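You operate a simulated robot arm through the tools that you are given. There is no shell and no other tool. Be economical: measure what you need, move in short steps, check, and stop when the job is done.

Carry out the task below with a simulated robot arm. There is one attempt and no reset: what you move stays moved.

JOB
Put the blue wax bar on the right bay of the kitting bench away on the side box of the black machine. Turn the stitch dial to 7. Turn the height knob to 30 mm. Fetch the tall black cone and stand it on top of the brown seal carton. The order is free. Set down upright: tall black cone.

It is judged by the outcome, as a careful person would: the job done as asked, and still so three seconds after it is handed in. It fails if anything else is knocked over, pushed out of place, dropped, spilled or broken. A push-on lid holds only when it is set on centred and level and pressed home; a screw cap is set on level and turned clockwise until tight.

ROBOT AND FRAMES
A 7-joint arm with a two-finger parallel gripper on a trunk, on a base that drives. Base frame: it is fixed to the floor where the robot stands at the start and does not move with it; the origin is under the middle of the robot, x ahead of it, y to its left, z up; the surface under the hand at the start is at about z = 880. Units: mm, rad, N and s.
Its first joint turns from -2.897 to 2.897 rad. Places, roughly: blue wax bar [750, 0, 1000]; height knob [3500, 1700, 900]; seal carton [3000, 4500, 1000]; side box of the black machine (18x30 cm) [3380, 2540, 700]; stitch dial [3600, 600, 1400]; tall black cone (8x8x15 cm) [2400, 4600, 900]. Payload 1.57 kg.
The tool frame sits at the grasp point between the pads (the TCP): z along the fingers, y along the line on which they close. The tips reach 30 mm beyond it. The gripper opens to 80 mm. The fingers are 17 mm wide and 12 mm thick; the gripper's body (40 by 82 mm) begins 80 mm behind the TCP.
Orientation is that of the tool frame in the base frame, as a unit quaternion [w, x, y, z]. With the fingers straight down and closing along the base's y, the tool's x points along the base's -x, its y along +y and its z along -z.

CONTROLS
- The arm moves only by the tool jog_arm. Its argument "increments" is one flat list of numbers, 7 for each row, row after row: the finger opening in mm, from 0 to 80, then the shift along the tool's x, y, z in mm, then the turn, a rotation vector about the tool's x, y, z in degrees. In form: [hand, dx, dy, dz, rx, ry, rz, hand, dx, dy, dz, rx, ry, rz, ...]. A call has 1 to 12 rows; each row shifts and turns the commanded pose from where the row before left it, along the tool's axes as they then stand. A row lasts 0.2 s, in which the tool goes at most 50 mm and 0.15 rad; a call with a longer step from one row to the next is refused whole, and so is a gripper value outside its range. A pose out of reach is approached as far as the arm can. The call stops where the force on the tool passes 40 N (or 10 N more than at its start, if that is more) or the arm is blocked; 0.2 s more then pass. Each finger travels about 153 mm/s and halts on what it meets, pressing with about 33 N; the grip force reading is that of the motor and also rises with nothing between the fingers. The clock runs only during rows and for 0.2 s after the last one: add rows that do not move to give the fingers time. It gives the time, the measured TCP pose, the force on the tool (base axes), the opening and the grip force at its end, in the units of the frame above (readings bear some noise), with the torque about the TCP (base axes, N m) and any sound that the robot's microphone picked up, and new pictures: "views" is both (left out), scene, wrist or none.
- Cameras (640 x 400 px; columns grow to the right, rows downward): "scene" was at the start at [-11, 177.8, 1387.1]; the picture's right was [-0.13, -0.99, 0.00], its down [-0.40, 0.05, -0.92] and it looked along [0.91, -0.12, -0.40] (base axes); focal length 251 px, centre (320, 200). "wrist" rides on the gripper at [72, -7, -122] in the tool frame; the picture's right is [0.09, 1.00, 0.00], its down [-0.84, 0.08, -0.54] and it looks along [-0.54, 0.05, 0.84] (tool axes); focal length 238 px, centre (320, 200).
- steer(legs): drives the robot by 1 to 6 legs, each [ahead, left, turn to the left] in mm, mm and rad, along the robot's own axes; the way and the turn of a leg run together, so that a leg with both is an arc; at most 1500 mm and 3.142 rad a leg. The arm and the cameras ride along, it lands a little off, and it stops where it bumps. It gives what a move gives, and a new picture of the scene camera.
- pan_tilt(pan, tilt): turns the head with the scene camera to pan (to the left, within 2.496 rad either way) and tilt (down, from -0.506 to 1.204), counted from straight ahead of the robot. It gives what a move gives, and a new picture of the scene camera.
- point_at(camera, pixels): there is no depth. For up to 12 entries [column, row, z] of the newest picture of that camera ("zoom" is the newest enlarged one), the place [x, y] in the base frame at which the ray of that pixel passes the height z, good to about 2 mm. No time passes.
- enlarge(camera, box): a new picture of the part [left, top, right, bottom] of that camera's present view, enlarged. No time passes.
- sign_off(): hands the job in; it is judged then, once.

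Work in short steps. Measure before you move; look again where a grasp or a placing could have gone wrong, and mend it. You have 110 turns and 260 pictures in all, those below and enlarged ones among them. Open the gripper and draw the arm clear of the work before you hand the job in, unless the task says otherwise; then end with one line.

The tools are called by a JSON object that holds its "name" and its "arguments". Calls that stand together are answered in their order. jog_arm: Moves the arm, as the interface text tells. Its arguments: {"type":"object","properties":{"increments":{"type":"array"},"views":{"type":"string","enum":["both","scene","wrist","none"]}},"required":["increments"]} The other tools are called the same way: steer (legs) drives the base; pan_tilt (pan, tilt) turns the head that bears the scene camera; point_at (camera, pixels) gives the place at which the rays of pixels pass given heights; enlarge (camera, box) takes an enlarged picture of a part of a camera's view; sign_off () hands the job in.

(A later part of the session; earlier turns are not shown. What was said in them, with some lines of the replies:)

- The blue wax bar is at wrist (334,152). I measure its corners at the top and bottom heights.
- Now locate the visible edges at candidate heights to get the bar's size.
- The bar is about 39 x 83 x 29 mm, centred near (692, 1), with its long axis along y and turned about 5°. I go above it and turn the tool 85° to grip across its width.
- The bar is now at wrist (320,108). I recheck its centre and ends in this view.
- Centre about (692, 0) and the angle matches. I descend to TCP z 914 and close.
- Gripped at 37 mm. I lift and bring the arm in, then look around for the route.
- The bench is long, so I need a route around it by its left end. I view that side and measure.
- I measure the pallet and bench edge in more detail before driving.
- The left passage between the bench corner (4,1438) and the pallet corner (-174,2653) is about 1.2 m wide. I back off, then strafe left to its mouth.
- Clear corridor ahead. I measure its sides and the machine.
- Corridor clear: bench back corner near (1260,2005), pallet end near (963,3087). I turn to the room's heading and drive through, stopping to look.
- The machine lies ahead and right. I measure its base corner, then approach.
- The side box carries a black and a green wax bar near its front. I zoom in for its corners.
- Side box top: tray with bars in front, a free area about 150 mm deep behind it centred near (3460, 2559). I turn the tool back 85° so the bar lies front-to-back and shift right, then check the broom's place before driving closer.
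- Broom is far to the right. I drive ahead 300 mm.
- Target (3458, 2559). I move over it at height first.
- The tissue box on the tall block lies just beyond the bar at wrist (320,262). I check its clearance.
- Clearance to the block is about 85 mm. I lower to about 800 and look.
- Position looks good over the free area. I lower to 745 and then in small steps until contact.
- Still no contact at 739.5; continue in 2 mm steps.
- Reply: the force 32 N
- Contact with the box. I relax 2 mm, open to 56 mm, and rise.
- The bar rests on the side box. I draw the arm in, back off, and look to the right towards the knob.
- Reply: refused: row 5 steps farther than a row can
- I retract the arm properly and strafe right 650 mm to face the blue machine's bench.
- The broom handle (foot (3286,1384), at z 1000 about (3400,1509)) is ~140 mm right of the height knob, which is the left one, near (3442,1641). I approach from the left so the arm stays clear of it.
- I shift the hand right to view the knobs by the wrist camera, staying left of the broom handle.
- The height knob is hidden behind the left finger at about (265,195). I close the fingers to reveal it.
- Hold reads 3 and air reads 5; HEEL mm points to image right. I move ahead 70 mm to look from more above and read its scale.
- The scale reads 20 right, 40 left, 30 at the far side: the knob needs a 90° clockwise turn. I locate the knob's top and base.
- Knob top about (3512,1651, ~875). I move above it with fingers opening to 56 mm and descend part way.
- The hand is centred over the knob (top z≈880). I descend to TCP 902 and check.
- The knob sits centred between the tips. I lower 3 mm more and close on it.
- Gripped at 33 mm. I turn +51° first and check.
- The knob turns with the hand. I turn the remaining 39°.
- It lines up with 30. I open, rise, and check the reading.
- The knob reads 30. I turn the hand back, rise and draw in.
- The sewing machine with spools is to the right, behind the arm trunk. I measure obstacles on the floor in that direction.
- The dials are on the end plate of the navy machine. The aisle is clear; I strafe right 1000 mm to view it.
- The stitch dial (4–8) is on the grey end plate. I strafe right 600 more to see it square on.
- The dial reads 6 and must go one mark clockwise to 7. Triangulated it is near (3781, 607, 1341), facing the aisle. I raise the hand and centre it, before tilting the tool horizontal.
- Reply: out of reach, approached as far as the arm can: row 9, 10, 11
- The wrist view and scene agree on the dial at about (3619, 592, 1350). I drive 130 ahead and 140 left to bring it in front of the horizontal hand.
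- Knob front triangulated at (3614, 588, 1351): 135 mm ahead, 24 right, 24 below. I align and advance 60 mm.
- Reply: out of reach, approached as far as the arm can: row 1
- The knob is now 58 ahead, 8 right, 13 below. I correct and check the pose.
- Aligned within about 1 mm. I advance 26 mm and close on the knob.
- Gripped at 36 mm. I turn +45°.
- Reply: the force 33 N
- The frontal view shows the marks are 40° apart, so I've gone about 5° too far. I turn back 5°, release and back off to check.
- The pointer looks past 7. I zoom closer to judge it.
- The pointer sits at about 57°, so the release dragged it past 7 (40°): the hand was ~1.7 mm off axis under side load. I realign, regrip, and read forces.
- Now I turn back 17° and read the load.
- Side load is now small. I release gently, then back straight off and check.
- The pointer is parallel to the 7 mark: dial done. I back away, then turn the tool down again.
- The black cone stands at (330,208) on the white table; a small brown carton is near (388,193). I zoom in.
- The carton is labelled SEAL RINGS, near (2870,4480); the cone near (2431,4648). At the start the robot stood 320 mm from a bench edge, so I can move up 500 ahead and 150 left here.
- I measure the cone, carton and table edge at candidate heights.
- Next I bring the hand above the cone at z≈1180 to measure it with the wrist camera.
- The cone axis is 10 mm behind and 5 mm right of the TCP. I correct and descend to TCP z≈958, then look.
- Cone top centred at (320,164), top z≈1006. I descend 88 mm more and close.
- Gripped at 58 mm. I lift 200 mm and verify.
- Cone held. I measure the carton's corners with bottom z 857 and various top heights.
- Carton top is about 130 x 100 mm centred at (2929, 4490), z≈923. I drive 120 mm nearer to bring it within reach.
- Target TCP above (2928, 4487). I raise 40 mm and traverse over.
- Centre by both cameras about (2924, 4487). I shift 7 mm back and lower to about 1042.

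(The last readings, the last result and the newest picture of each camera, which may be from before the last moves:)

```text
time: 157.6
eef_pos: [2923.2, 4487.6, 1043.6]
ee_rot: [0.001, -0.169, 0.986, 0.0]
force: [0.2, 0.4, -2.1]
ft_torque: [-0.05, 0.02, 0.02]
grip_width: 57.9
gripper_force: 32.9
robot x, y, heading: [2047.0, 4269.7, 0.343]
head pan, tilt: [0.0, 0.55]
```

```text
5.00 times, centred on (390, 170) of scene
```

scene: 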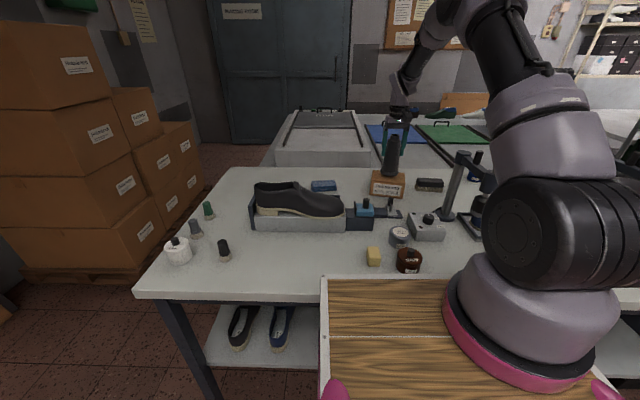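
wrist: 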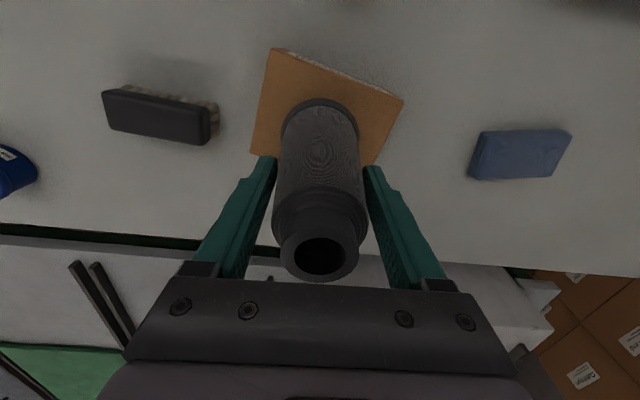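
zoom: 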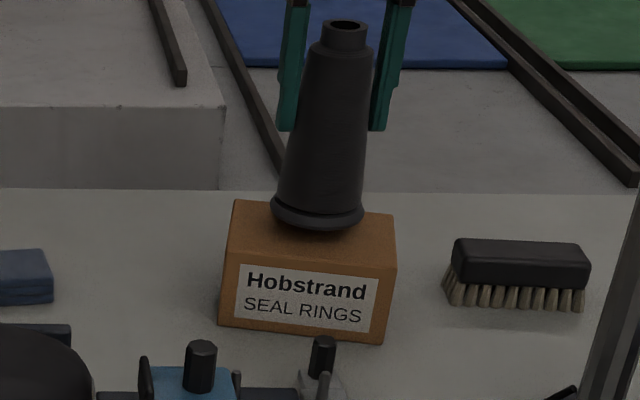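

Over the carton and close. I lower in small steps until contact.

{"name": "jog_arm", "arguments": {"increments": [0, 0, 0, 5, 0, 0, 0, 0, 0, 0, 4, 0, 0, 0, 0, 0, 0, 3, 0, 0, 0, 0, 0, 0, 2, 0, 0, 0], "views": "scene"}}

{"name": "enlarge", "arguments": {"camera": "scene", "box": [350, 130, 430, 210]}}

```text
time: 158.6
eef_pos: [2922.4, 4488.1, 1031.5]
ee_rot: [0.0, -0.17, 0.985, -0.001]
force: [0.1, 1.0, -2.7]
ft_torque: [0.02, 0.0, -0.01]
grip_width: 57.7
gripper_force: 33.0
robot x, y, heading: [2046.8, 4267.0, 0.345]
head pan, tilt: [0.0, 0.55]
```

scene: 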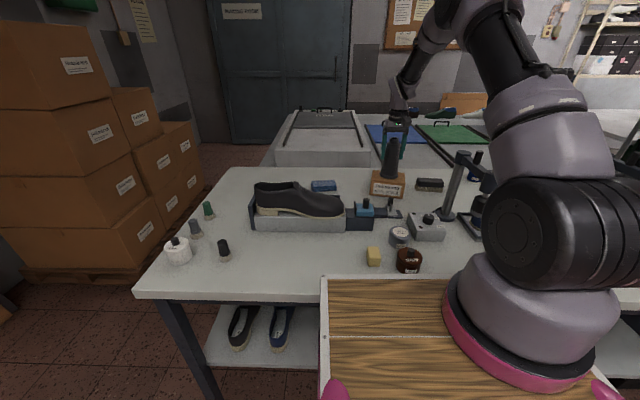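

```text
5.00 times, centred on (390, 170) of scene
```

zoom: 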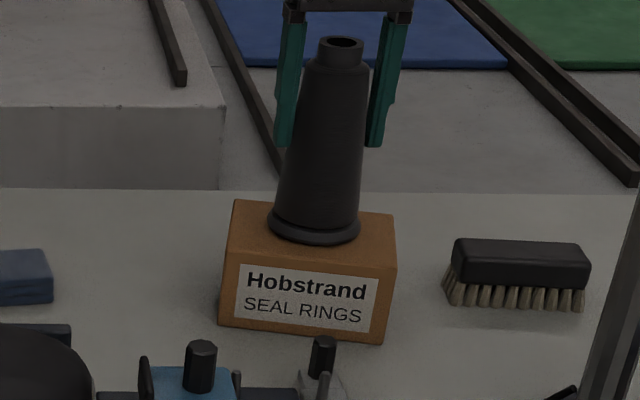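

Not yet in contact; base is centred. Continue 2 mm at a time.

{"name": "jog_arm", "arguments": {"increments": [0, 0, 0, 2, 0, 0, 0, 0, 0, 0, 2, 0, 0, 0], "views": "none"}}

{"name": "jog_arm", "arguments": {"increments": [0, 0, 0, 2, 0, 0, 0], "views": "none"}}

```text
time: 159.2
eef_pos: [2921.9, 4487.7, 1027.7]
ee_rot: [0.001, -0.169, 0.986, 0.001]
force: [-5.3, -2.8, 12.0]
ft_torque: [0.06, 0.61, 0.12]
grip_width: 57.8
gripper_force: 33.9
robot x, y, heading: [2044.5, 4265.7, 0.341]
head pan, tilt: [0.0, 0.55]
```

```text
time: 159.6
eef_pos: [2923.0, 4487.1, 1029.6]
ee_rot: [0.002, -0.17, 0.986, 0.0]
force: [-6.0, -2.2, 32.6]
ft_torque: [-0.21, 0.69, 0.04]
grip_width: 58.2
gripper_force: 33.0
robot x, y, heading: [2046.3, 4260.9, 0.341]
head pan, tilt: [0.0, 0.55]
```

Contact made (33 N). I relax 2.5 mm, open in stages, and look.

{"name": "jog_arm", "arguments": {"increments": [0, 0, 0, -2.5, 0, 0, 0, 60, 0, 0, 0, 0, 0, 0, 64, 0, 0, 0, 0, 0, 0, 72, 0, 0, 0, 0, 0, 0, 80, 0, 0, 0, 0, 0, 0]}}

{"name": "enlarge", "arguments": {"camera": "scene", "box": [350, 130, 430, 210]}}

```text
time: 160.8
eef_pos: [2924.0, 4487.1, 1027.0]
ee_rot: [0.001, -0.169, 0.986, 0.0]
force: [0.2, -0.2, -0.1]
ft_torque: [-0.02, 0.0, 0.01]
grip_width: 80.1
gripper_force: 0.0
robot x, y, heading: [2042.8, 4265.3, 0.338]
head pan, tilt: [0.0, 0.55]
```

scene: 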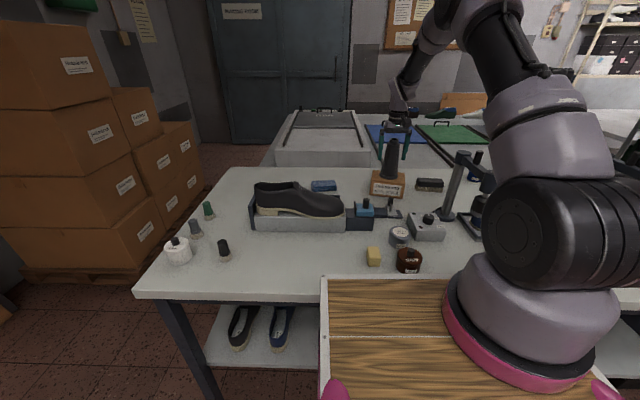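
wrist: 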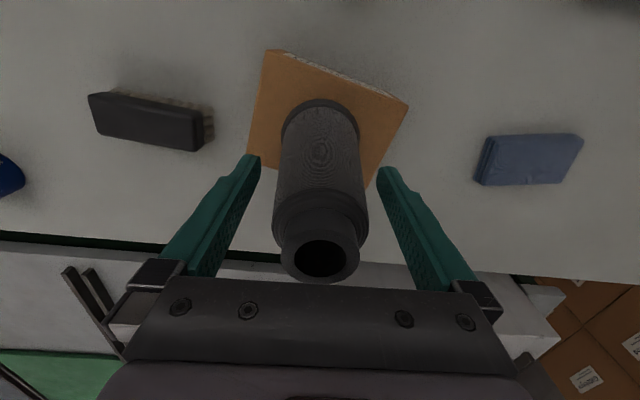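

```text
5.00 times, centred on (390, 170) of scene
```

zoom: 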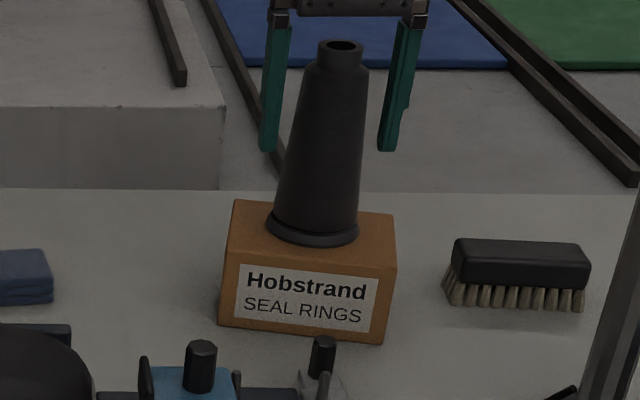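

The cone stands free on the carton. I rise straight up 200 mm and draw the arm back, then look again.

{"name": "jog_arm", "arguments": {"increments": [80, 0, 0, -20, 0, 0, 0, 80, 0, 0, -45, 0, 0, 0, 80, 0, 0, -45, 0, 0, 0, 80, 0, 0, -45, 0, 0, 0, 80, 0, 0, -45, 0, 0, 0, 80, 0, 0, -45, 0, 0, 0, 80, 45, 0, 0, 0, 0, 0, 80, 45, 0, 0, 0, 0, 0, 80, 45, 0, 0, 0, 0, 0, 80, 45, 0, 0, 0, 0, 0, 80, 45, 0, 0, 0, 0, 0]}}

{"name": "enlarge", "arguments": {"camera": "scene", "box": [340, 120, 440, 220]}}

```text
time: 163.2
eef_pos: [2710.7, 4411.7, 1271.4]
ee_rot: [-0.001, -0.169, 0.986, -0.001]
force: [0.5, 0.5, -0.1]
ft_torque: [-0.02, 0.07, -0.02]
grip_width: 79.9
gripper_force: 0.0
robot x, y, heading: [2046.5, 4267.5, 0.341]
head pan, tilt: [0.0, 0.55]
```

scene: 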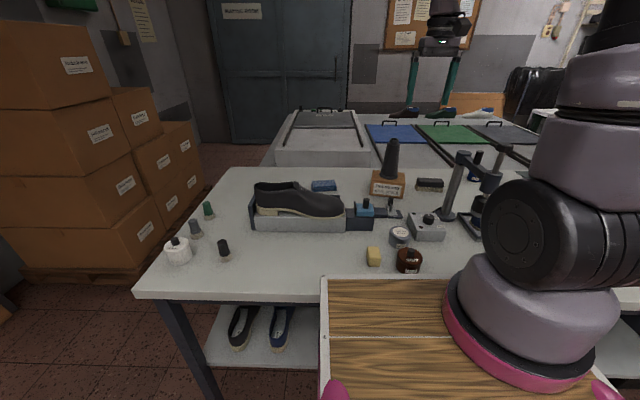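
wrist: 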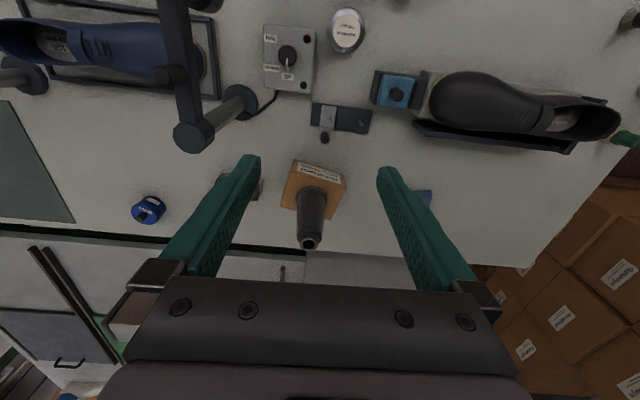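

```text
4.00 times, centred on (390, 170) of scene
```

zoom: 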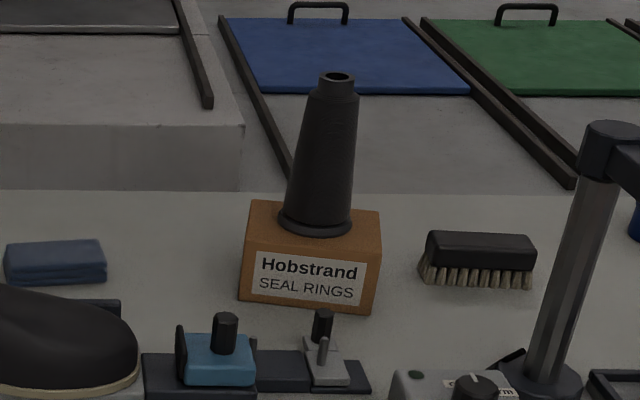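

The cone stands upright on the carton and everything around it is undisturbed. The broom, wax bar, dial and knob all looked right when last seen. I back off and hand in.

{"name": "steer", "arguments": {"legs": [[-250, 0, 0]]}}

{"name": "sign_off", "arguments": {}}

```text
time: 165.0
eef_pos: [2475.2, 4330.0, 1273.2]
ee_rot: [0.001, -0.171, 0.985, -0.001]
force: [-0.2, 0.2, -0.3]
ft_torque: [0.01, 0.0, 0.03]
grip_width: 80.2
gripper_force: 0.2
robot x, y, heading: [1811.2, 4179.4, 0.347]
head pan, tilt: [0.0, 0.55]
```

scene: 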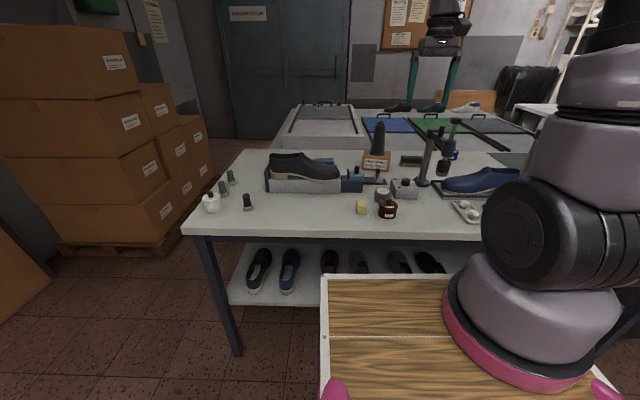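

```text
The job is handed in.
```

All four parts are done and handed in: the blue wax bar is on the side box, the stitch dial is at 7, the height knob is at 30 mm, and the tall black cone stands upright on the seal carton.
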